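You operate a simulated robot arm through the tools that you are given. There is no shell and no other tool.

The job below is to be done with a simulated robot arm. You get a single attempt, and the scene is never put back.

TASK
The display says CROSSED: swap the two input leads over.
Fine: mute first; park the lead of input one in the lead rest meanwhile; unmute at the end.

It is judged by the outcome, as a careful person would: the job done as asked, and still so three seconds after it is handed in. It fails if anything else is knocked over, pushed out of place, dropped, spilled or broken.

THE ROBOT
A 6-joint arm with a two-finger gripper, fixed in place. Base frame: the origin is on the floor under the middle of its stand, x ahead of it, y to its left, z up; the work surface is at about z = 750. Readings come in mm, rad, newtons and seconds.
With the tool pointing down near the work surface it reaches from about 320 to 680 mm from the base axis. Its first joint turns from -1.152 to 1.152 rad. Payload 2.45 kg.
The tool frame sits at the grasp point between the pads (the TCP): z along the fingers, y along the line on which they close. The tips reach 30 mm beyond it. The gripper opens to 106 mm; its body begins 79 mm behind the TCP.
Orientation is that of the tool frame in the base frame, as a unit quaternion [w, x, y, z]. With the fingers straight down and closing along the base's y, the tool's x points along the base's -x, its y along +y and its z along -z.

THE INTERFACE
- The arm moves only by the tool move_arm. Its argument "moves" is a list that holds one entry, the list of rows, each a list of 7 numbers: the shift along the tool's x, y, z in mm, then the turn, a rotation vector about the tool's x, y, z in rad, then the finger opening in mm, from 0 to 106. In form: [[[dx, dy, dz, rx, ry, rz, hand], ...]]. A call has 1 to 20 rows; each row shifts and turns the commanded pose from where the row before left it, along the tool's axes as they then stand. A row lasts 0.2 s, in which the tool goes at most 50 mm and 0.15 rad; a call with a longer step from one row to the next is refused whole, and so is a gripper value outside its range. A pose out of reach is approached as far as the arm can. The call stops where the force on the tool passes 40 N (or 10 N more than at its start, if that is more) or the arm is blocked; 0.2 s more then pass. Each finger travels about 153 mm/s and halts on what it meets, pressing with about 35 N; the grip force reading is that of the motor and also rises with nothing between the fingers. The clock runs only during rows and for 0.2 s after the last one: add rows that do not move to give the fingers time. The reply holds the time, the measured pose of the TCP, the force on the tool along the base axes, the opening and the grip force, in the units named above and with some noise, with the torque about the TCP (base axes, N m) and any sound that the robot's microphone picked up.
- Cameras (640 x 400 px; columns grow to the right, rows downward): "scene" is fixed at [65, 433.6, 1386.3]; the picture's right is [-0.57, -0.82, 0.00], its down [-0.58, 0.41, -0.70] and it looks along [0.58, -0.40, -0.71] (base axes); focal length 311 px, centre (320, 200). "wrist" rides on the gripper at [76, -2, -106] in the tool frame; the picture's right is [0.02, 1.00, 0.00], its down [-0.78, 0.02, -0.62] and it looks along [-0.62, 0.01, 0.78] (tool axes); focal length 247 px, centre (320, 200). There is no depth. A picture from a camera that has moved, and an enlarged one, comes with that camera's place and axes in the base frame and with its lens.
- grab_frame(camera): a new picture of that camera. The clock stands still meanwhile.
- zoom(camera, box): a new picture of the part [left, top, right, bottom] of that camera's present view, enlarged. The clock stands still meanwhile.
- job_done(): hands the job in; it is judged then, once.

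Nothing tells you positions but the pictures and the camera data. Unless the task says otherwise, let go and move clear before handing in.

The tools are called after ">>>" as name(argument=value, ...) on one line, values as JSON. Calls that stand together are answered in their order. move_arm: Moves the arm, as the interface text tells. Its arguments: {"type":"object","properties":{"moves":{"type":"array","items":{"type":"array","items":{"type":"array","items":{"type":"number"}}}}},"required":["moves"]} The other tools are called the same way: grab_frame (camera) takes a picture; zoom (camera, box) takes an enlarged picture of a part of a camera's view; job_done () hands the job in.

At the start:

```text
time_s: 0.0
eef_pos: [370.2, 192.3, 1053.1]
orientation: [0.002, 0.0, 1.0, -0.001]
force: [0.1, -0.2, 0.1]
torque: [0.01, 0.01, 0.04]
grip_width: 105.6
grip_force: 0.0
```

scene: 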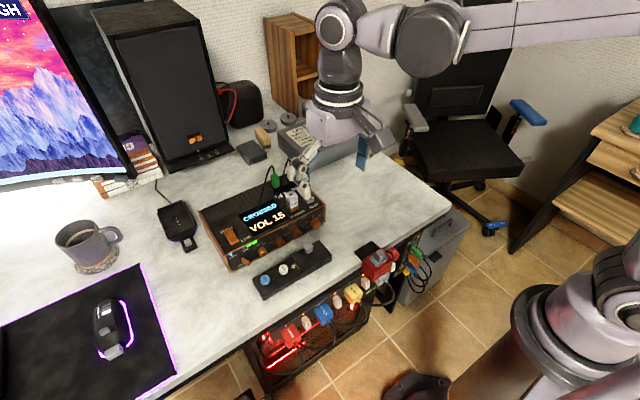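
wrist: 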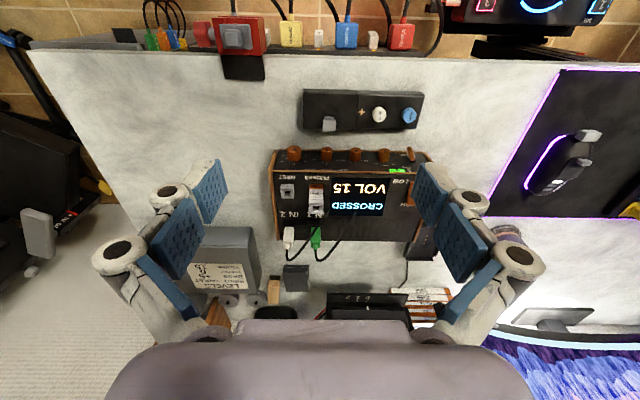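

I see an amplifier/mixer box with a display "CROSSED VOL 15", two leads (white and green) at its back, a black strip in front with three items (perhaps the lead rest or a controller). I will zoom in for details first.

>>> zoom(camera="scene", box=[190, 130, 350, 300])

>>> zoom(camera="wrist", box=[250, 80, 450, 300])

>>> zoom(camera="scene", box=[250, 150, 340, 220])

```text
2.35 times, centred on (270, 215) of scene
camera zoom: at [65.0, 433.6, 1386.3], right [-0.57, -0.82, 0.0], down [-0.58, 0.41, -0.7], along [0.58, -0.4, -0.71], focal length 732 px, centre (438, 165)
```

zoom: 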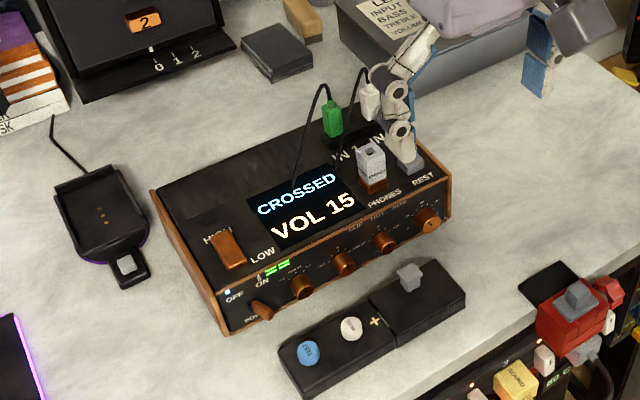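

```text
1.82 times, centred on (350, 190) of wrist
camera zoom: at [294.1, 191.1, 1159.1], right [-0.02, 1.0, 0.0], down [0.78, 0.02, 0.62], along [0.62, 0.01, -0.78], focal length 449 px, centre (266, 218)
```

zoom: 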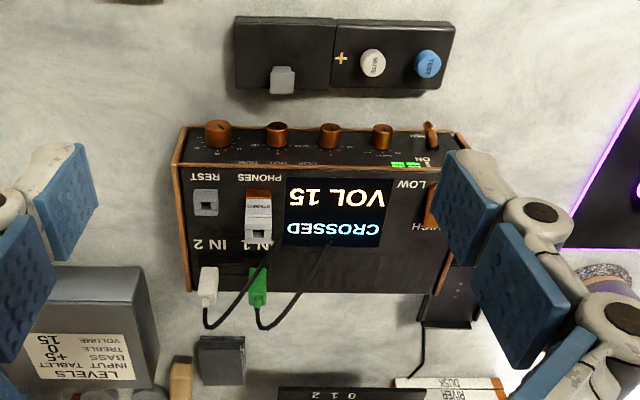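

```text
5.71 times, centred on (295, 185) of scene
camera zoom: at [65.0, 433.6, 1386.3], right [-0.57, -0.82, 0.0], down [-0.58, 0.41, -0.7], along [0.58, -0.4, -0.71], focal length 1779 px, centre (463, 286)
```

zoom: 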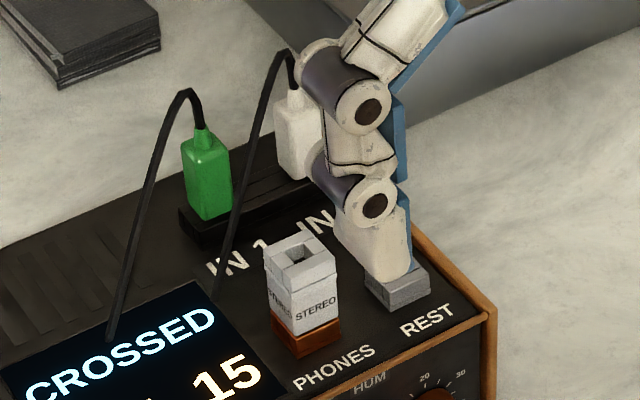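

The amp sits at about x 480–640, y 120–300, its top near z 835; green plug in IN 1 (~621,189), white plug in IN 2 (~626,140), REST near (534,142), MUTE button near (429,284,775). I'll look closer at the details before moving.

>>> zoom(camera="scene", box=[245, 235, 335, 305])

>>> zoom(camera="wrist", box=[270, 170, 360, 260])

>>> zoom(camera="wrist", box=[290, 80, 440, 170])

>>> zoom(camera="wrist", box=[170, 220, 270, 300])

```text
5.71 times, centred on (290, 270) of scene
camera zoom: at [65.0, 433.6, 1386.3], right [-0.57, -0.82, 0.0], down [-0.58, 0.41, -0.7], along [0.58, -0.4, -0.71], focal length 1779 px, centre (491, -200)
```

zoom: 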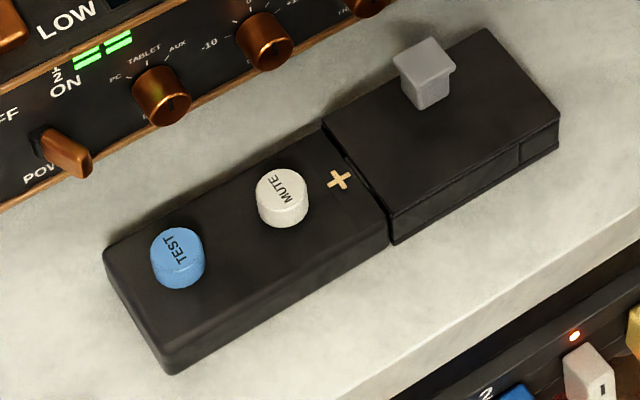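

```text
4.44 times, centred on (315, 215) of wrist
camera zoom: at [294.1, 191.1, 1159.1], right [-0.02, 1.0, 0.0], down [0.78, 0.02, 0.62], along [0.62, 0.01, -0.78], focal length 1098 px, centre (342, 133)
```

zoom: 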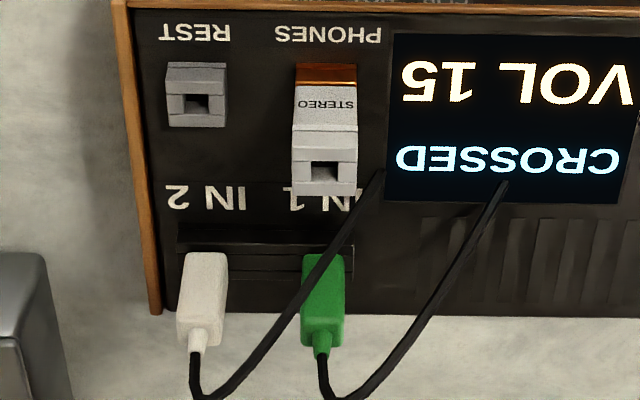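

```text
4.27 times, centred on (365, 125) of wrist
camera zoom: at [294.1, 191.1, 1159.1], right [-0.02, 1.0, 0.0], down [0.78, 0.02, 0.62], along [0.62, 0.01, -0.78], focal length 1054 px, centre (128, 520)
```

zoom: 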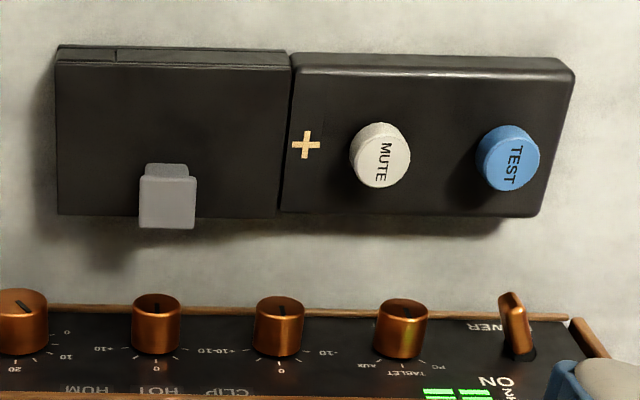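

```text
5.00 times, centred on (220, 260) of wrist
camera zoom: at [294.1, 191.1, 1159.1], right [-0.02, 1.0, 0.0], down [0.78, 0.02, 0.62], along [0.62, 0.01, -0.78], focal length 1235 px, centre (820, -100)
```

zoom: 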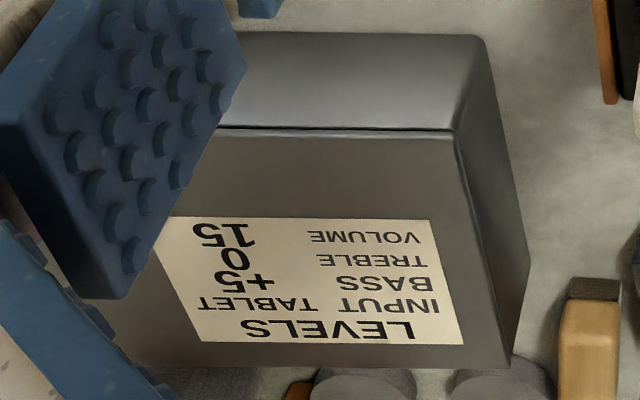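

The mute pad has a white MUTE and a blue TEST button; REST is a grey block with a square socket. I'll close the fingers and go above the MUTE button at about (429,284) to refine its place.

>>> move_arm(moves=[[[-7.4, 11.5, 19.1, 0, 0, 0, 0], [-7.4, 11.5, 19.1, 0, 0, 0, 0], [-7.4, 11.5, 19.1, 0, 0, 0, 0], [-7.4, 11.5, 19.1, 0, 0, 0, 0], [-7.4, 11.5, 19.1, 0, 0, 0, 0], [-7.4, 11.5, 19.1, 0, 0, 0, 0], [-7.4, 11.5, 19.1, 0, 0, 0, 0], [-7.4, 11.5, 19.1, 0, 0, 0, 0], [0, 0, 0, 0, 0, 0, 0], [0, 0, 0, 0, 0, 0, 0]]])

>>> grab_frame(camera="wrist")

>>> grab_frame(camera="scene")

```text
time_s: 2.2
eef_pos: [428.9, 283.7, 902.1]
orientation: [0.0, 0.0, 1.0, 0.0]
force: [0.5, 0.3, 0.4]
torque: [0.02, -0.02, -0.02]
grip_width: 0.1
grip_force: 28.6
```

```text
taken
camera wrist: at [352.3, 282.5, 1008.8], right [-0.02, 1.0, 0.0], down [0.78, 0.02, 0.62], along [0.62, 0.01, -0.78], focal length 247 px, centre (320, 200)
```

wrist: 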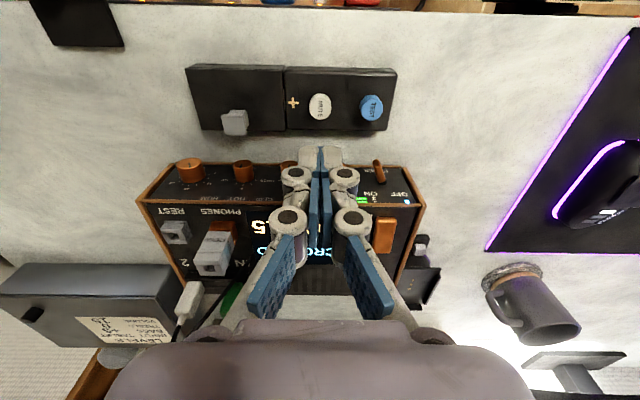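

```text
taken
```

scene: 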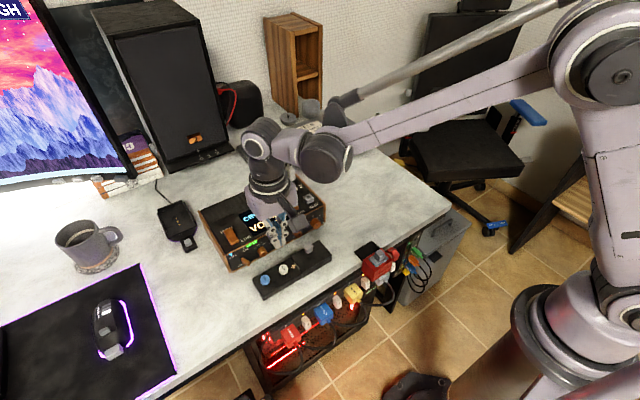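

MUTE appears right under the fingertips at about (427,283.5). I'll descend toward it and then press in small steps.

>>> move_arm(moves=[[[1.5, 0, 18, 0, 0, 0, 0], [0, 0, 18, 0, 0, 0, 0], [0, 0, 18, 0, 0, 0, 0], [0, 0, 18, 0, 0, 0, 0], [0, 0, 0, 0, 0, 0, 0]]])

>>> grab_frame(camera="wrist")

>>> zoom(camera="scene", box=[235, 210, 335, 300])

```text
time_s: 3.4
eef_pos: [425.0, 285.6, 827.4]
orientation: [0.001, 0.0, 1.0, 0.0]
force: [1.3, 0.0, -0.3]
torque: [-0.01, -0.01, -0.03]
grip_width: 0.0
grip_force: 28.6
```

```text
taken
camera wrist: at [349.3, 283.7, 934.0], right [-0.02, 1.0, 0.0], down [0.78, 0.02, 0.62], along [0.62, 0.01, -0.78], focal length 247 px, centre (320, 200)
```

wrist: 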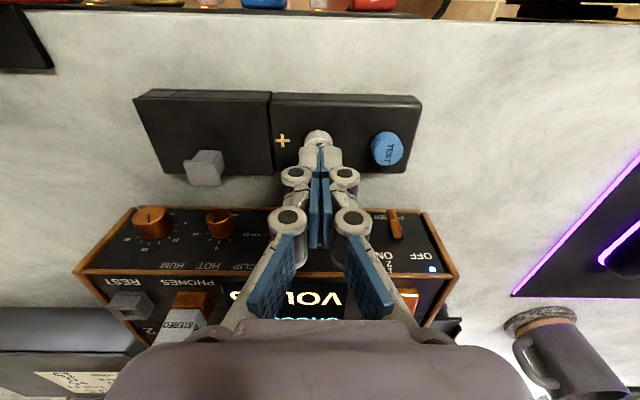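

```text
4.44 times, centred on (285, 255) of scene
camera zoom: at [65.0, 433.6, 1386.3], right [-0.57, -0.82, 0.0], down [-0.58, 0.41, -0.7], along [0.58, -0.4, -0.71], focal length 1383 px, centre (476, -44)
```

zoom: 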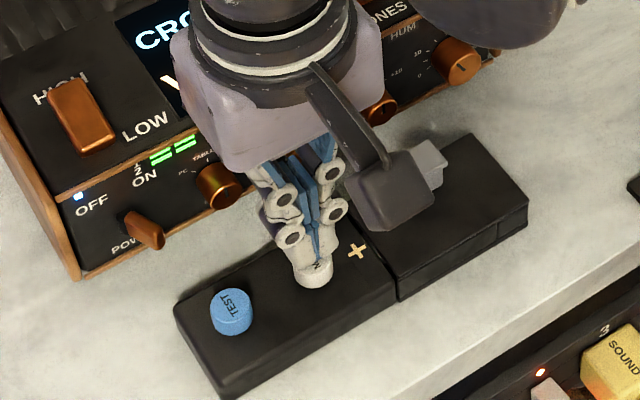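

Tips are directly above the MUTE cap, about 10 mm up. I'll press down in small steps, watching the force.

>>> move_arm(moves=[[[0, 0, 3, 0, 0, 0, 0], [0, 0, 3, 0, 0, 0, 0], [0, 0, 2, 0, 0, 0, 0], [0, 0, 2, 0, 0, 0, 0]]])

>>> zoom(camera="scene", box=[235, 210, 335, 300])

```text
time_s: 4.4
eef_pos: [427.1, 283.6, 818.0]
orientation: [0.001, -0.001, 1.0, 0.0]
force: [-0.4, -0.3, -0.4]
torque: [0.05, 0.02, -0.01]
grip_width: 0.1
grip_force: 28.9
```

```text
4.44 times, centred on (285, 255) of scene
camera zoom: at [65.0, 433.6, 1386.3], right [-0.57, -0.82, 0.0], down [-0.58, 0.41, -0.7], along [0.58, -0.4, -0.71], focal length 1383 px, centre (476, -44)
```

zoom: 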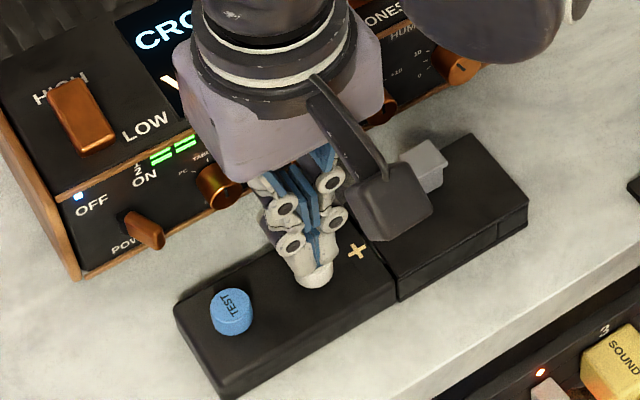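

Not yet touching; I continue down in finer steps.

>>> move_arm(moves=[[[0, 0, 1.5, 0, 0, 0, 0], [0, 0, 1.5, 0, 0, 0, 0], [0, 0, 1.5, 0, 0, 0, 0]]])

```text
time_s: 5.2
eef_pos: [428.0, 284.8, 813.1]
orientation: [0.001, 0.0, 1.0, 0.0]
force: [0.0, 0.6, 1.4]
torque: [0.0, 0.04, -0.02]
grip_width: 6.1
grip_force: 28.3
```

There is a first hint of contact (1.4 N) and the reading of the opening changed to 6 mm; I'll check pictures.

>>> zoom(camera="scene", box=[235, 210, 335, 300])

>>> zoom(camera="wrist", box=[240, 90, 400, 260])

```text
4.44 times, centred on (285, 255) of scene
camera zoom: at [64.9, 433.6, 1386.3], right [-0.57, -0.82, 0.0], down [-0.58, 0.41, -0.7], along [0.58, -0.4, -0.71], focal length 1383 px, centre (476, -44)
```

zoom: 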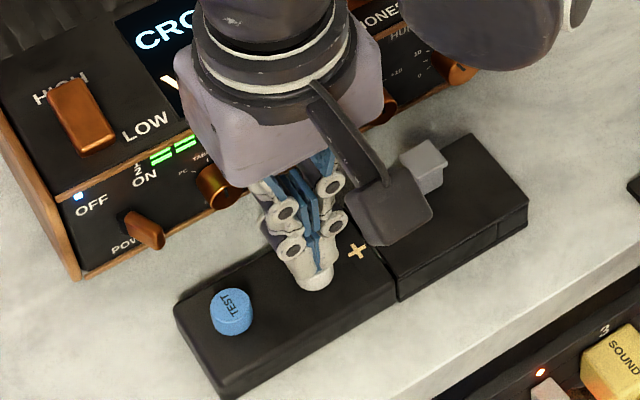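

```text
2.35 times, centred on (320, 175) of wrist
camera zoom: at [352.0, 283.1, 919.7], right [-0.02, 1.0, 0.0], down [0.78, 0.02, 0.62], along [0.62, 0.01, -0.78], focal length 581 px, centre (320, 259)
```

zoom: 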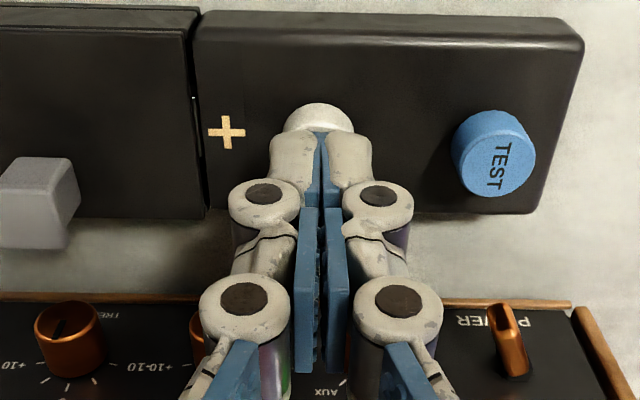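

The tips touch the MUTE cap. I continue pressing in small steps.

>>> move_arm(moves=[[[0, 0, 1.5, 0, 0, 0, 0], [0, 0, 1.5, 0, 0, 0, 0], [0, 0, 0, 0, 0, 0, 0]]])

```text
time_s: 6.0
eef_pos: [428.4, 284.5, 809.3]
orientation: [0.0, 0.0, 1.0, 0.0]
force: [2.3, 1.0, 6.0]
torque: [0.03, -0.05, -0.01]
grip_width: 6.3
grip_force: 28.5
heard: click
```

I heard a click at about 6 N. I'll lift straight up and read the display.

>>> move_arm(moves=[[[0, 0, -5, 0, 0, 0, 0], [0, 0, -15, 0, 0, 0, 0], [0, 0, -25, 0, 0, 0, 0], [0, 0, -25, 0, 0, 0, 0], [0, 0, -25, 0, 0, 0, 0], [0, 0, -25, 0, 0, 0, 0], [10, -20, -25, 0, 0, 0, 0], [10, -20, -25, 0, 0, 0, 0], [10, -20, -25, 0, 0, 0, 0], [0, 0, 0, 0, 0, 0, 0]]])

>>> grab_frame(camera="wrist")

>>> zoom(camera="scene", box=[190, 130, 350, 300])

```text
time_s: 8.2
eef_pos: [399.0, 225.7, 1003.7]
orientation: [0.001, 0.0, 1.0, 0.001]
force: [0.3, 0.5, -0.8]
torque: [0.01, 0.04, 0.03]
grip_width: 0.1
grip_force: 28.6
```

```text
taken
camera wrist: at [322.2, 223.7, 1109.6], right [-0.02, 1.0, 0.0], down [0.78, 0.02, 0.62], along [0.62, 0.01, -0.78], focal length 247 px, centre (320, 200)
```

wrist: 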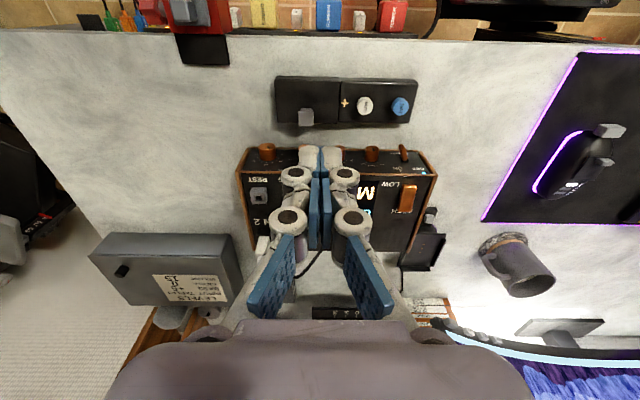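

```text
2.35 times, centred on (270, 215) of scene
camera zoom: at [65.0, 433.6, 1386.3], right [-0.57, -0.82, 0.0], down [-0.58, 0.41, -0.7], along [0.58, -0.4, -0.71], focal length 732 px, centre (438, 165)
```

zoom: 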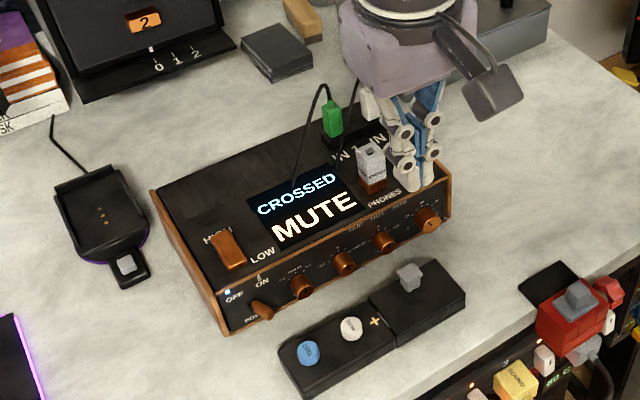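

Display now shows MUTE. Next I'll open the hand and move over the two input plugs for a close look from above.

>>> move_arm(moves=[[[-23.9, -7.6, 1.7, 0, 0, 0, 106], [-23.9, -7.6, 1.7, 0, 0, 0, 106], [-23.9, -7.6, 1.7, 0, 0, 0, 106], [-23.9, -7.6, 1.7, 0, 0, 0, 106], [-23.9, -7.6, 1.7, 0, 0, 0, 106], [-23.9, -7.6, 1.7, 0, 0, 0, 106], [-23.9, -7.6, 1.7, 0, 0, 0, 106], [-23.9, -7.6, 1.7, 0, 0, 0, 106], [0, 0, 0, 0, 0, 0, 106], [0, 0, 0, 0, 0, 0, 106]]])

>>> grab_frame(camera="wrist")

>>> zoom(camera="wrist", box=[240, 60, 400, 180])

>>> grab_frame(camera="scene")

```text
time_s: 10.4
eef_pos: [586.9, 162.7, 992.0]
orientation: [0.001, 0.0, 1.0, 0.001]
force: [-0.6, 0.7, -0.2]
torque: [-0.01, -0.01, -0.02]
grip_width: 106.1
grip_force: 0.1
```

```text
taken
camera wrist: at [510.5, 161.0, 1098.5], right [-0.02, 1.0, 0.0], down [0.78, 0.02, 0.62], along [0.62, 0.01, -0.78], focal length 247 px, centre (320, 200)
```

wrist: 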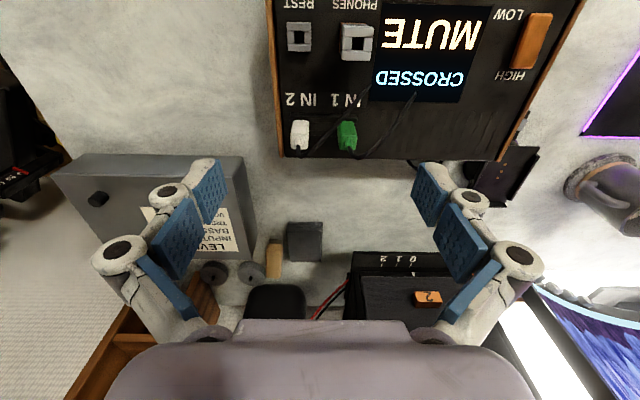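

```text
3.33 times, centred on (320, 120) of wrist
camera zoom: at [510.5, 161.0, 1098.5], right [-0.02, 1.0, 0.0], down [0.78, 0.02, 0.62], along [0.62, 0.01, -0.78], focal length 823 px, centre (320, 467)
```

zoom: 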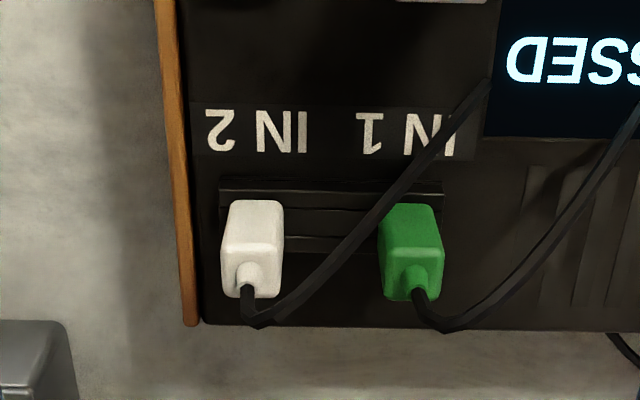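

```text
taken
```

scene: 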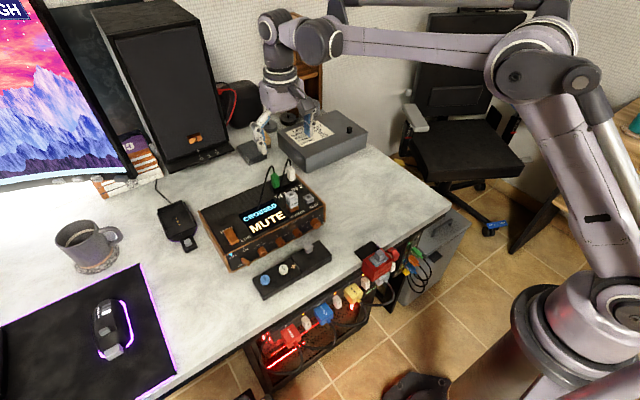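

The view over the plugs is clear. I'll zoom in on the scene camera as well for triangulating plug, rest and adapter positions.

>>> zoom(camera="scene", box=[255, 150, 335, 215])

>>> zoom(camera="wrist", box=[270, 0, 390, 80])

>>> zoom(camera="wrist", box=[280, 85, 370, 165])

```text
6.15 times, centred on (295, 182) of scene
camera zoom: at [65.0, 433.6, 1386.3], right [-0.57, -0.82, 0.0], down [-0.58, 0.41, -0.7], along [0.58, -0.4, -0.71], focal length 1916 px, centre (474, 308)
```

zoom: 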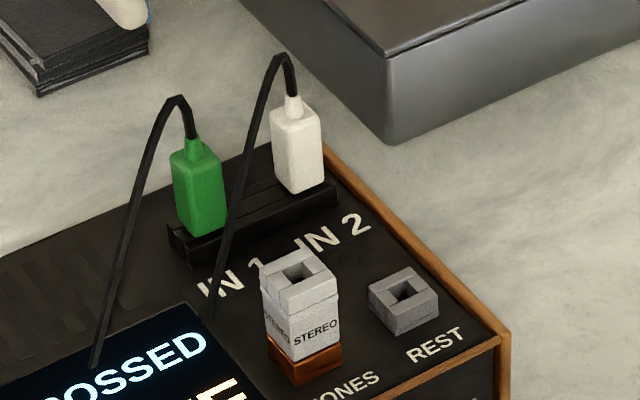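

```text
5.00 times, centred on (330, 40) of wrist
camera zoom: at [510.5, 161.0, 1098.5], right [-0.02, 1.0, 0.0], down [0.78, 0.02, 0.62], along [0.62, 0.01, -0.78], focal length 1235 px, centre (270, 1000)
```

zoom: 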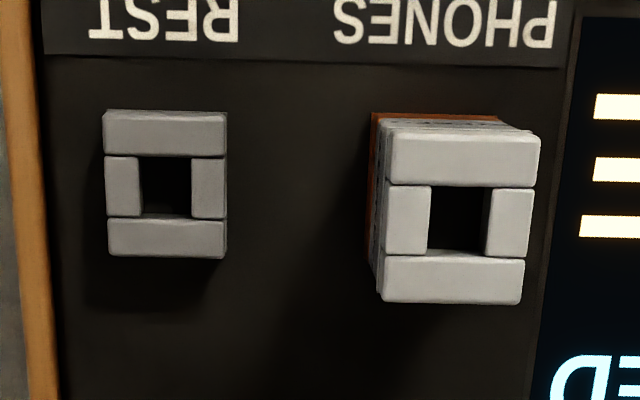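

```text
5.00 times, centred on (325, 125) of wrist
camera zoom: at [510.5, 161.0, 1098.5], right [-0.02, 1.0, 0.0], down [0.78, 0.02, 0.62], along [0.62, 0.01, -0.78], focal length 1235 px, centre (295, 575)
```

zoom: 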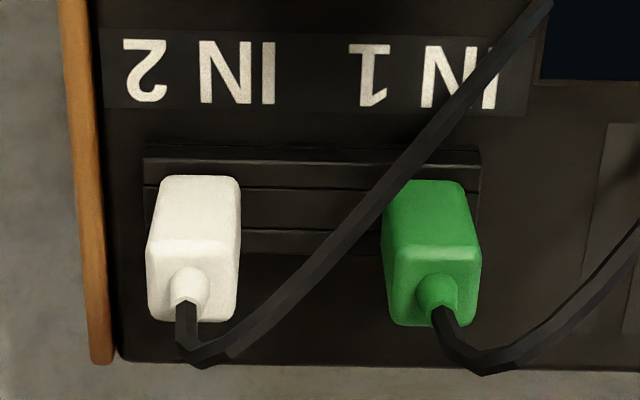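

REST's hole is near (534,142,839). Before the fine work I'll test how noisy the pose reading is by holding still and comparing pictures.

>>> move_arm(moves=[[[0, 0, 0, 0, 0, 0, 106]]])

>>> zoom(camera="wrist", box=[280, 85, 370, 165])

>>> move_arm(moves=[[[0, 0, 0, 0, 0, 0, 106], [0, 0, 0, 0, 0, 0, 106]]])

>>> zoom(camera="wrist", box=[280, 85, 370, 165])

```text
time_s: 10.8
eef_pos: [586.5, 162.2, 992.1]
orientation: [0.001, 0.0, 1.0, -0.001]
force: [0.8, 0.2, -0.6]
torque: [0.03, 0.0, -0.01]
grip_width: 106.1
grip_force: 0.1
```

```text
5.00 times, centred on (325, 125) of wrist
camera zoom: at [510.4, 161.1, 1098.6], right [-0.02, 1.0, 0.0], down [0.78, 0.02, 0.62], along [0.62, 0.01, -0.78], focal length 1235 px, centre (295, 575)
```

zoom: 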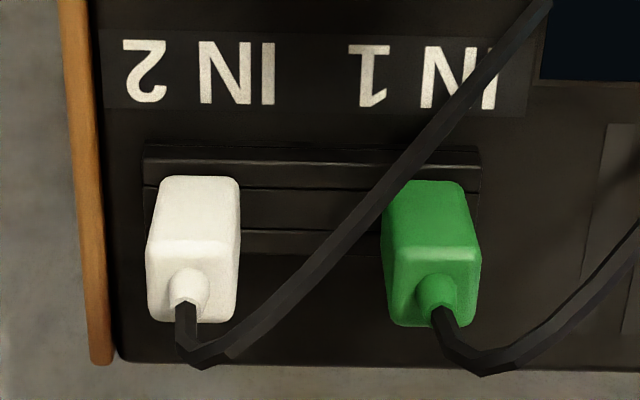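

```text
time_s: 11.4
eef_pos: [586.9, 162.2, 992.4]
orientation: [0.001, 0.0, 1.0, -0.001]
force: [0.1, 0.1, 0.0]
torque: [0.02, -0.01, -0.02]
grip_width: 105.8
grip_force: 0.1
```

```text
5.00 times, centred on (325, 125) of wrist
camera zoom: at [510.4, 161.1, 1098.6], right [-0.02, 1.0, 0.0], down [0.78, 0.02, 0.62], along [0.62, 0.01, -0.78], focal length 1235 px, centre (295, 575)
```

zoom: 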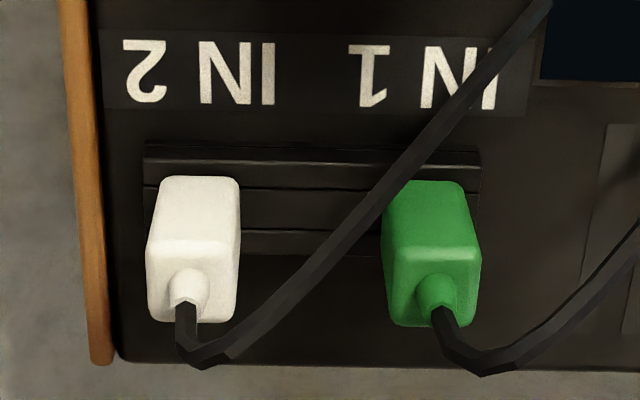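

The readings agree with the pictures to well under 1 mm, so I can trust them for corrections: green plug (613.5,190), white plug (613.5,143.5), tops at z≈879, REST hole (534,143). The neighbours sit along y, so I'll turn the hand 90° to close along x, with the camera on the −y side.

>>> move_arm(moves=[[[0, 0, 0, 0, 0, -0.1309, 60], [0, 0, 0, 0, 0, -0.1309, 60], [0, 0, 0, 0, 0, -0.1309, 60], [0, 0, 0, 0, 0, -0.1309, 60], [0, 0, 0, 0, 0, -0.1309, 60], [0, 0, 0, 0, 0, -0.1309, 60], [0, 0, 0, 0, 0, -0.1309, 60], [0, 0, 0, 0, 0, -0.1309, 60], [0, 0, 0, 0, 0, -0.1309, 60], [0, 0, 0, 0, 0, -0.1309, 60], [0, 0, 0, 0, 0, -0.1309, 60], [0, 0, 0, 0, 0, -0.1309, 60], [0, 0, 0, 0, 0, 0, 60]]])

>>> grab_frame(camera="wrist")

>>> grab_frame(camera="scene")

```text
time_s: 14.2
eef_pos: [590.4, 164.0, 990.3]
orientation: [-0.001, 0.708, -0.706, 0.001]
force: [0.8, 0.2, -0.5]
torque: [-0.02, 0.01, -0.01]
grip_width: 59.9
grip_force: 0.1
```

```text
taken
camera wrist: at [591.6, 87.3, 1097.7], right [-1.0, -0.02, 0.0], down [-0.02, 0.78, 0.62], along [-0.01, 0.62, -0.78], focal length 247 px, centre (320, 200)
```

wrist: 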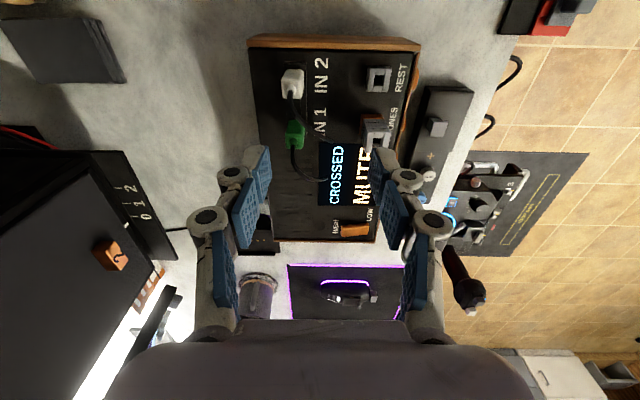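

```text
taken
```

scene: 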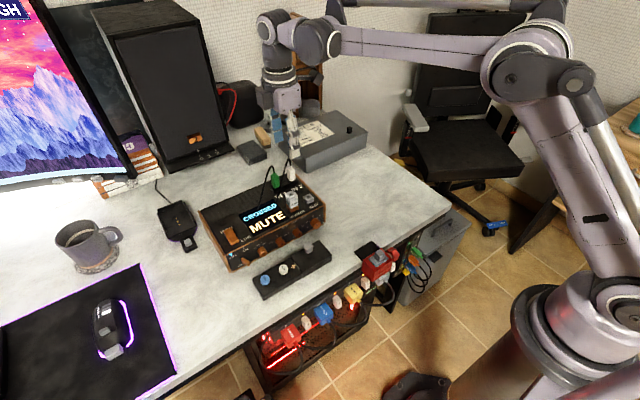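

The hand turned cleanly; the arm is at (590,164,990). I'll zoom in on the plugs and rest from this new viewpoint.

>>> zoom(camera="wrist", box=[260, 55, 350, 165])

>>> zoom(camera="wrist", box=[340, 50, 430, 150])

```text
3.64 times, centred on (305, 110) of wrist
camera zoom: at [591.6, 87.3, 1097.7], right [-1.0, -0.02, 0.0], down [-0.02, 0.78, 0.62], along [-0.01, 0.62, -0.78], focal length 898 px, centre (374, 527)
```

zoom: 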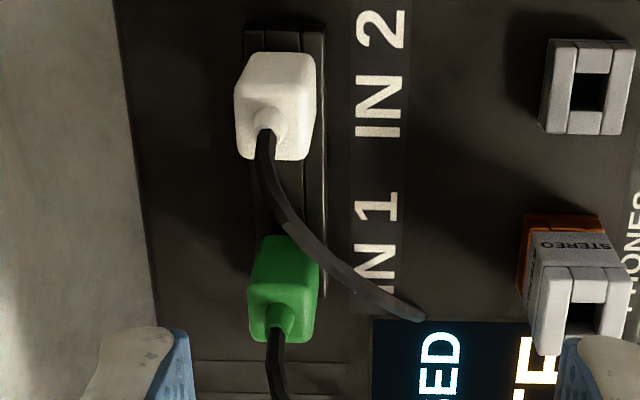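

```text
4.00 times, centred on (385, 100) of wrist
camera zoom: at [591.6, 87.3, 1097.7], right [-1.0, -0.02, 0.0], down [-0.02, 0.78, 0.62], along [-0.01, 0.62, -0.78], focal length 988 px, centre (60, 600)
```

zoom: 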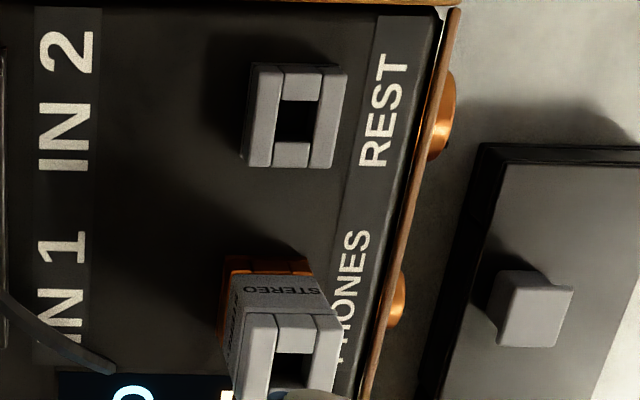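

Both viewpoints agree: green (613.4,189.7), white (613.5,143.9), tops z≈879. I'll move above the green plug with a 34 mm opening and check alignment.

>>> move_arm(moves=[[[-9, -7.7, 16, 0, 0, 0, 34], [-9, -7.7, 16, 0, 0, 0, 34], [-9.5, -7.6, 16, 0, 0, 0, 34], [0, 0, 0, 0, 0, 0, 34]]])

>>> grab_frame(camera="wrist")

>>> zoom(camera="scene", box=[240, 110, 340, 210])

```text
time_s: 15.2
eef_pos: [611.9, 193.0, 943.3]
orientation: [-0.001, 0.707, -0.707, 0.0]
force: [0.7, -0.1, 0.0]
torque: [0.0, -0.01, 0.01]
grip_width: 34.0
grip_force: 0.1
```

```text
taken
camera wrist: at [613.5, 115.8, 1049.8], right [-1.0, -0.02, 0.0], down [-0.02, 0.78, 0.62], along [-0.01, 0.62, -0.78], focal length 247 px, centre (320, 200)
```

wrist: 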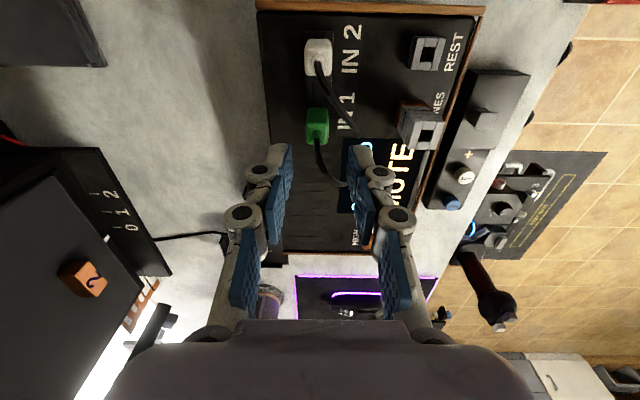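

```text
4.00 times, centred on (290, 160) of scene
camera zoom: at [65.0, 433.6, 1386.3], right [-0.57, -0.82, 0.0], down [-0.58, 0.41, -0.7], along [0.58, -0.4, -0.71], focal length 1245 px, centre (440, 360)
```

zoom: 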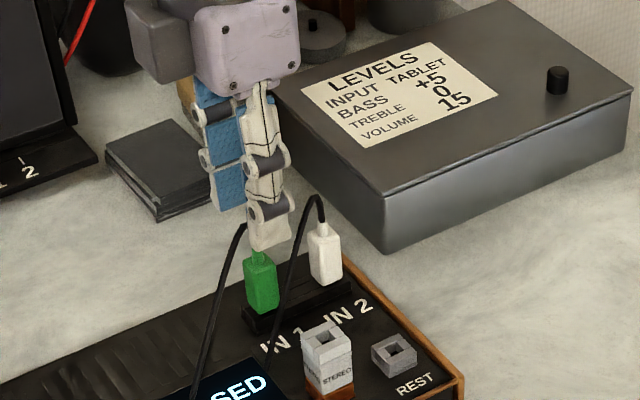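

The fingers straddle the green plug well. I'll correct by ~1.5 mm and descend, narrowing to 28 mm, watching the white lead's cable next to the front finger.

>>> move_arm(moves=[[[0.7, -0.7, 12, 0, 0, 0, 28], [0.7, -0.7, 12, 0, 0, 0, 28], [0, 0, 12, 0, 0, 0, 28], [0, 0, 10, 0, 0, 0, 28], [0, 0, 0, 0, 0, 0, 28]]])

>>> grab_frame(camera="wrist")

>>> zoom(camera="scene", box=[250, 140, 320, 210])

```text
time_s: 16.4
eef_pos: [614.3, 192.1, 897.2]
orientation: [-0.001, 0.708, -0.707, 0.001]
force: [0.3, 0.1, -0.2]
torque: [0.0, 0.04, -0.01]
grip_width: 28.1
grip_force: 0.1
```

```text
taken
camera wrist: at [615.6, 114.4, 1003.8], right [-1.0, -0.02, 0.0], down [-0.02, 0.78, 0.62], along [-0.01, 0.62, -0.78], focal length 247 px, centre (320, 200)
```

wrist: 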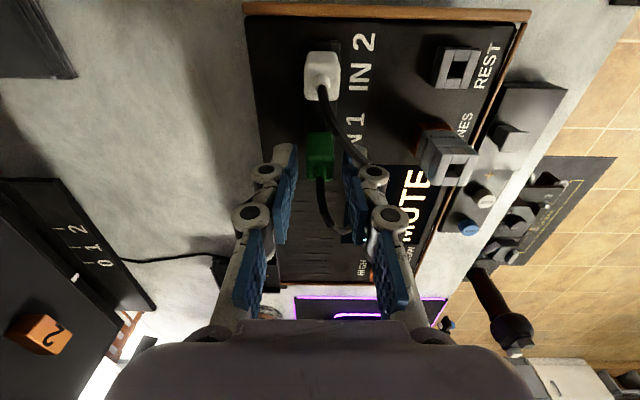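

```text
5.71 times, centred on (285, 175) of scene
camera zoom: at [65.0, 433.6, 1386.3], right [-0.57, -0.82, 0.0], down [-0.58, 0.41, -0.7], along [0.58, -0.4, -0.71], focal length 1779 px, centre (520, 343)
```

zoom: 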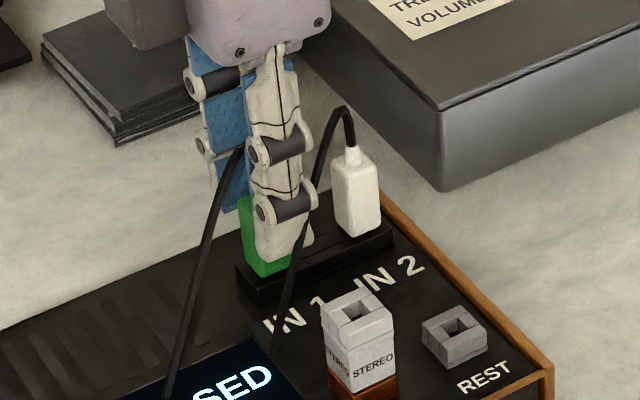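

The fingers are now around the plug's upper part. I'll zoom in to check the clearance.

>>> zoom(camera="wrist", box=[260, 100, 400, 210])

```text
3.64 times, centred on (330, 155) of wrist
camera zoom: at [615.6, 114.4, 1003.8], right [-1.0, -0.02, 0.0], down [-0.02, 0.78, 0.62], along [-0.01, 0.62, -0.78], focal length 898 px, centre (284, 364)
```

zoom: 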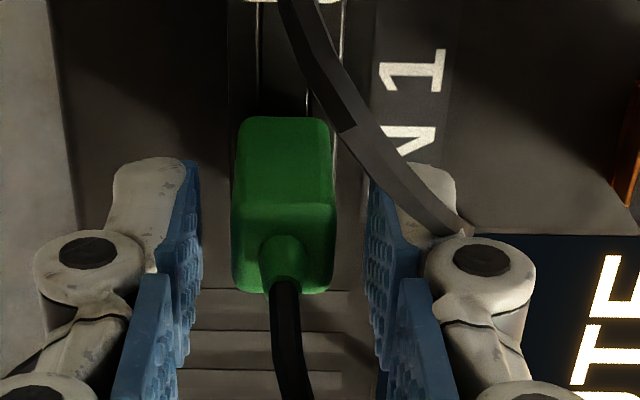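

The plug is centred between the pads. I descend the last 17 mm so the tips stay a few mm above the socket strip.

>>> move_arm(moves=[[[0, 0, 6, 0, 0, 0, 28], [0, 0, 6, 0, 0, 0, 28], [0, 0, 5, 0, 0, 0, 28], [0, 0, 0, 0, 0, 0, 28]]])

>>> zoom(camera="wrist", box=[260, 100, 400, 210])

>>> zoom(camera="scene", box=[250, 140, 320, 210])

```text
time_s: 17.4
eef_pos: [614.0, 189.8, 879.7]
orientation: [-0.001, 0.707, -0.707, 0.001]
force: [0.3, -0.5, -0.5]
torque: [0.01, 0.02, 0.01]
grip_width: 27.9
grip_force: 0.0
```

```text
3.64 times, centred on (330, 155) of wrist
camera zoom: at [615.4, 113.9, 986.6], right [-1.0, -0.02, 0.0], down [-0.02, 0.78, 0.62], along [-0.01, 0.62, -0.78], focal length 898 px, centre (284, 364)
```

zoom: 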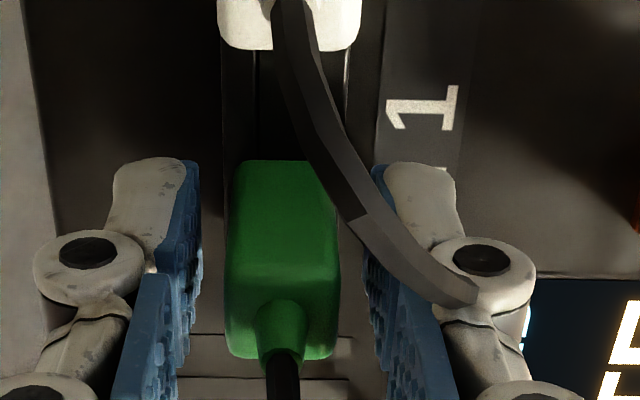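

```text
5.71 times, centred on (285, 175) of scene
camera zoom: at [65.0, 433.6, 1386.3], right [-0.57, -0.82, 0.0], down [-0.58, 0.41, -0.7], along [0.58, -0.4, -0.71], focal length 1779 px, centre (520, 343)
```

zoom: 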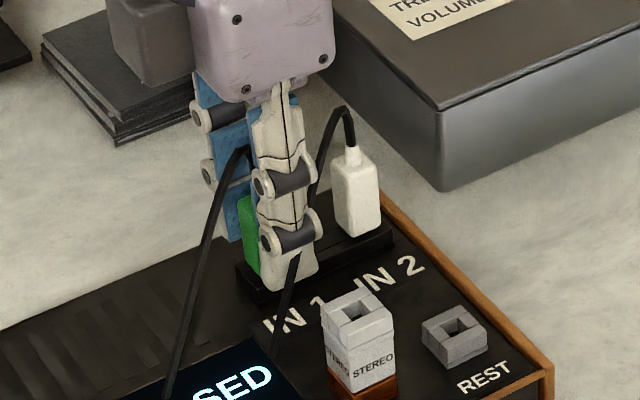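

No contact force, and the cable passes freely, so I close on the green plug.

>>> move_arm(moves=[[[0, 0, 0, 0, 0, 0, 5], [0, 0, 0, 0, 0, 0, 5], [0, 0, 0, 0, 0, 0, 5]]])

>>> zoom(camera="wrist", box=[260, 100, 400, 210])

```text
time_s: 18.2
eef_pos: [614.3, 189.4, 879.1]
orientation: [-0.001, 0.708, -0.707, 0.0]
force: [2.2, 0.5, -0.7]
torque: [0.04, -0.11, -0.02]
grip_width: 15.4
grip_force: 35.2
```

```text
3.64 times, centred on (330, 155) of wrist
camera zoom: at [615.6, 113.9, 986.6], right [-1.0, -0.02, 0.0], down [-0.02, 0.78, 0.62], along [-0.01, 0.62, -0.78], focal length 898 px, centre (284, 364)
```

zoom: 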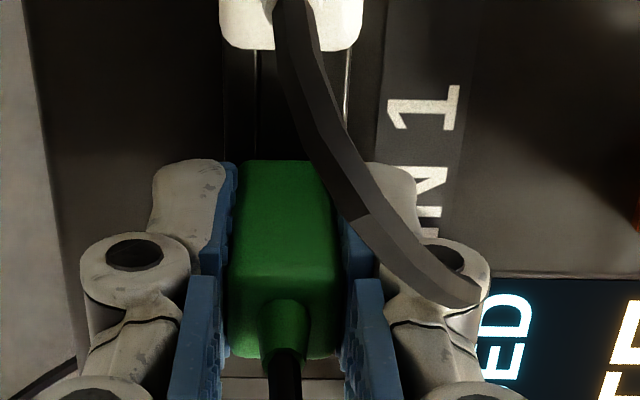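

Gripped firmly at 15.4 mm, hand at (614.2,189.5,879.3). Now I pull straight up slowly.

>>> move_arm(moves=[[[0, 0, -2, 0, 0, 0, 5], [0, 0, -2, 0, 0, 0, 5], [0, 0, -3, 0, 0, 0, 5], [0, 0, -4, 0, 0, 0, 5], [0, 0, -5, 0, 0, 0, 5], [0, 0, -6, 0, 0, 0, 5], [0, 0, -8, 0, 0, 0, 5], [0, 0, -10, 0, 0, 0, 5], [0, 0, -10, 0, 0, 0, 5], [0, 0, 0, 0, 0, 0, 5]]])

>>> grab_frame(camera="wrist")

>>> zoom(camera="scene", box=[230, 110, 330, 210])

```text
time_s: 20.4
eef_pos: [615.9, 191.5, 931.9]
orientation: [-0.001, 0.707, -0.707, 0.001]
force: [-0.1, -0.3, -0.9]
torque: [0.04, 0.02, 0.02]
grip_width: 15.3
grip_force: 34.6
```

```text
taken
camera wrist: at [616.6, 114.8, 1037.8], right [-1.0, -0.02, 0.0], down [-0.02, 0.78, 0.62], along [-0.01, 0.62, -0.78], focal length 247 px, centre (320, 200)
```

wrist: 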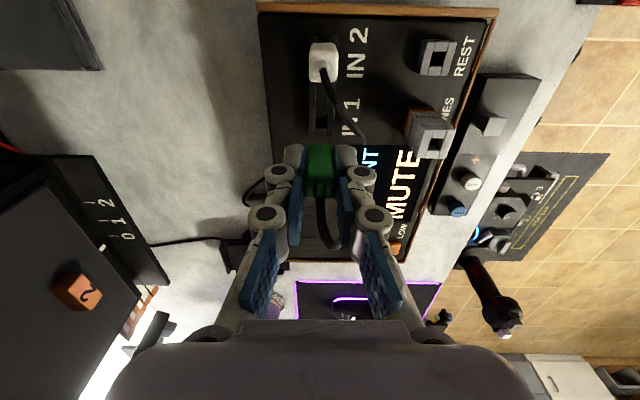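

```text
4.00 times, centred on (280, 160) of scene
camera zoom: at [65.0, 433.6, 1386.3], right [-0.57, -0.82, 0.0], down [-0.58, 0.41, -0.7], along [0.58, -0.4, -0.71], focal length 1245 px, centre (480, 360)
```

zoom: 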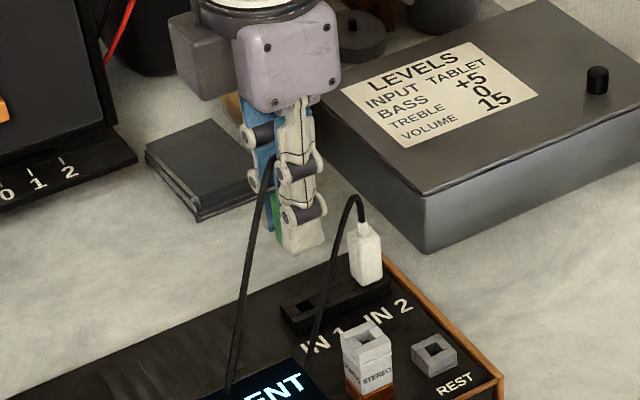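

The green plug is out and IN 1's socket is visible. I'll zoom in on the plug's underside pin and on the empty socket.

>>> zoom(camera="scene", box=[285, 150, 325, 190])

>>> zoom(camera="wrist", box=[280, 30, 380, 110])

>>> zoom(camera="wrist", box=[270, 80, 370, 260])

>>> zoom(camera="scene", box=[240, 150, 320, 220])

```text
10.00 times, centred on (305, 170) of scene
camera zoom: at [65.0, 433.6, 1386.3], right [-0.57, -0.82, 0.0], down [-0.58, 0.41, -0.7], along [0.58, -0.4, -0.71], focal length 3113 px, centre (470, 500)
```

zoom: 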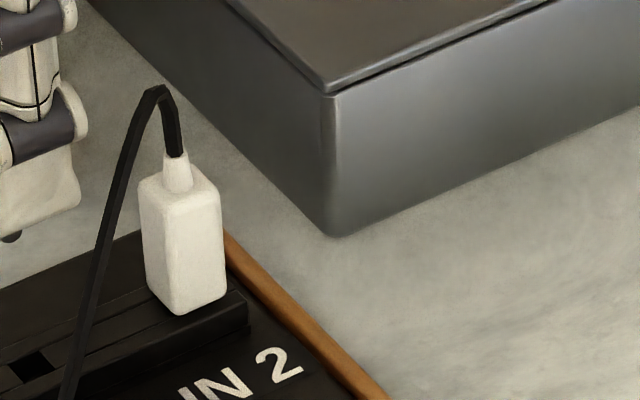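

```text
5.00 times, centred on (330, 70) of wrist
camera zoom: at [616.6, 114.8, 1037.8], right [-1.0, -0.02, 0.0], down [-0.02, 0.78, 0.62], along [-0.01, 0.62, -0.78], focal length 1235 px, centre (270, 850)
```

zoom: 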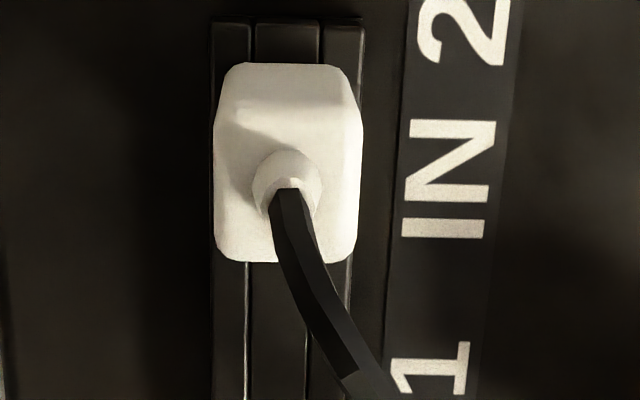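

```text
2.22 times, centred on (320, 170) of wrist
camera zoom: at [616.6, 114.8, 1037.8], right [-1.0, -0.02, 0.0], down [-0.02, 0.78, 0.62], along [-0.01, 0.62, -0.78], focal length 549 px, centre (320, 267)
```

zoom: 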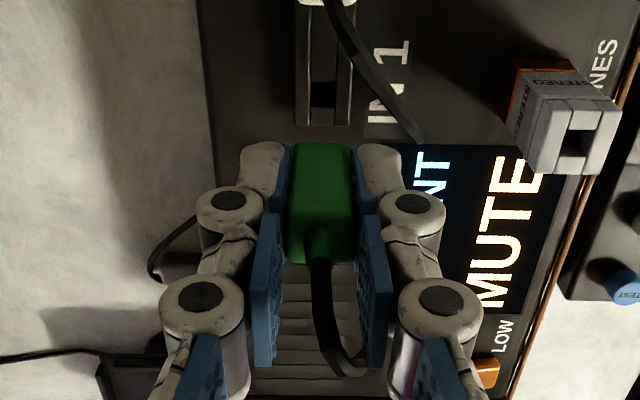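

```text
5.71 times, centred on (280, 185) of scene
camera zoom: at [65.0, 433.6, 1386.3], right [-0.57, -0.82, 0.0], down [-0.58, 0.41, -0.7], along [0.58, -0.4, -0.71], focal length 1779 px, centre (549, 286)
```

zoom: 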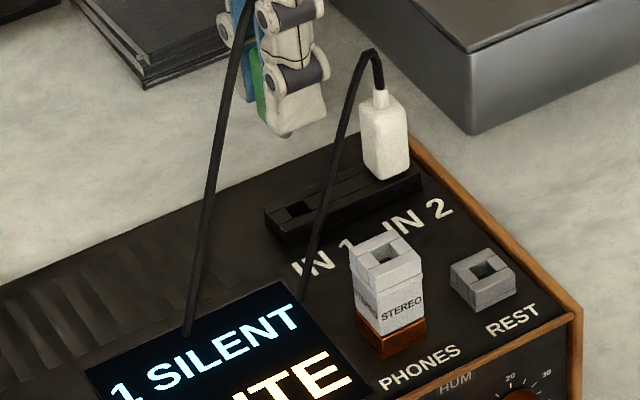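

The display reads "1 SILENT / MUTE", so IN 1 is free. I'll raise the plug clear of everything, carry it diagonally to above REST at (534,143), and stop about 25 mm above it to check.

>>> move_arm(moves=[[[0, 0, -11, 0, 0, 0, 5], [0, 0, -12, 0, 0, 0, 5], [0, 0, -12, 0, 0, 0, 5], [8, 13.6, 0, 0, 0, 0, 5], [8, 13.6, 0, 0, 0, 0, 5], [8, 13.7, 0, 0, 0, 0, 5], [8, 13.7, 0, 0, 0, 0, 5], [8, 13.7, 0, 0, 0, 0, 5], [8.3, 13.7, 0, 0, 0, 0, 5], [0, 0, 0, 0, 0, 0, 5], [0, 0, 10, 0, 0, 0, 5], [0, 0, 12, 0, 0, 0, 5], [0, 0, 12, 0, 0, 0, 5], [0, 0, 12, 0, 0, 0, 5], [0, 0, 0, 0, 0, 0, 5]]])

>>> grab_frame(camera="wrist")

>>> zoom(camera="scene", box=[250, 130, 350, 220])

>>> zoom(camera="wrist", box=[270, 70, 370, 180])

```text
time_s: 23.6
eef_pos: [531.6, 141.2, 919.7]
orientation: [0.001, -0.707, 0.707, -0.002]
force: [0.3, -0.4, 0.6]
torque: [-0.01, 0.0, 0.0]
grip_width: 15.4
grip_force: 35.1
```

```text
taken
camera wrist: at [533.0, 65.4, 1026.4], right [-1.0, -0.02, 0.0], down [-0.02, 0.78, 0.62], along [-0.01, 0.62, -0.78], focal length 247 px, centre (320, 200)
```

wrist: 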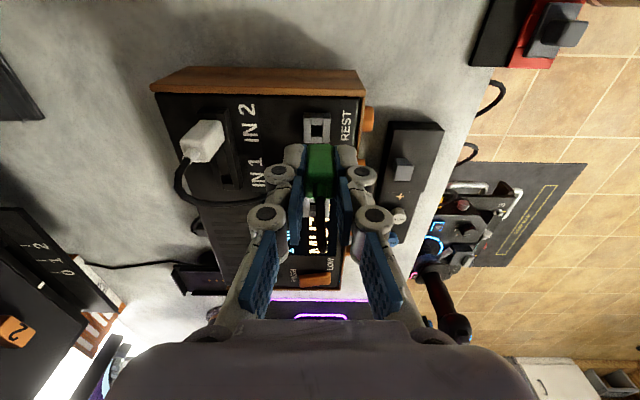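

```text
4.44 times, centred on (300, 175) of scene
camera zoom: at [65.0, 433.6, 1386.3], right [-0.57, -0.82, 0.0], down [-0.58, 0.41, -0.7], along [0.58, -0.4, -0.71], focal length 1383 px, centre (409, 311)
```

zoom: 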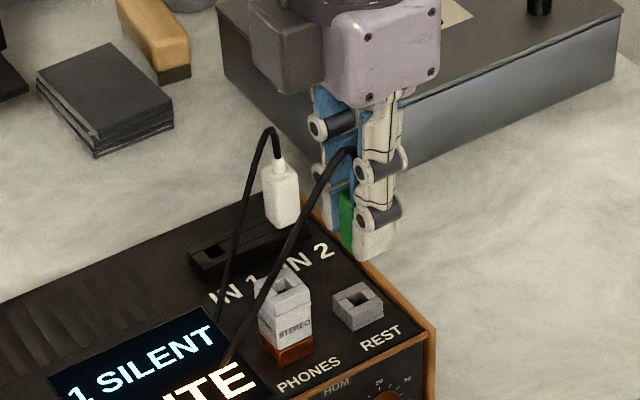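

```text
3.64 times, centred on (320, 125) of wrist
camera zoom: at [533.0, 65.4, 1026.4], right [-1.0, -0.02, 0.0], down [-0.02, 0.78, 0.62], along [-0.01, 0.62, -0.78], focal length 898 px, centre (320, 473)
```

zoom: 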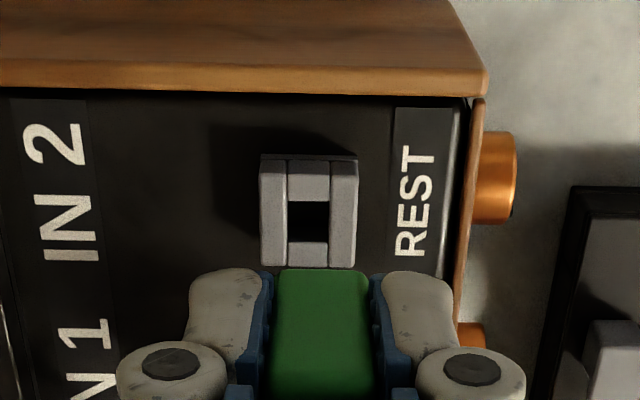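

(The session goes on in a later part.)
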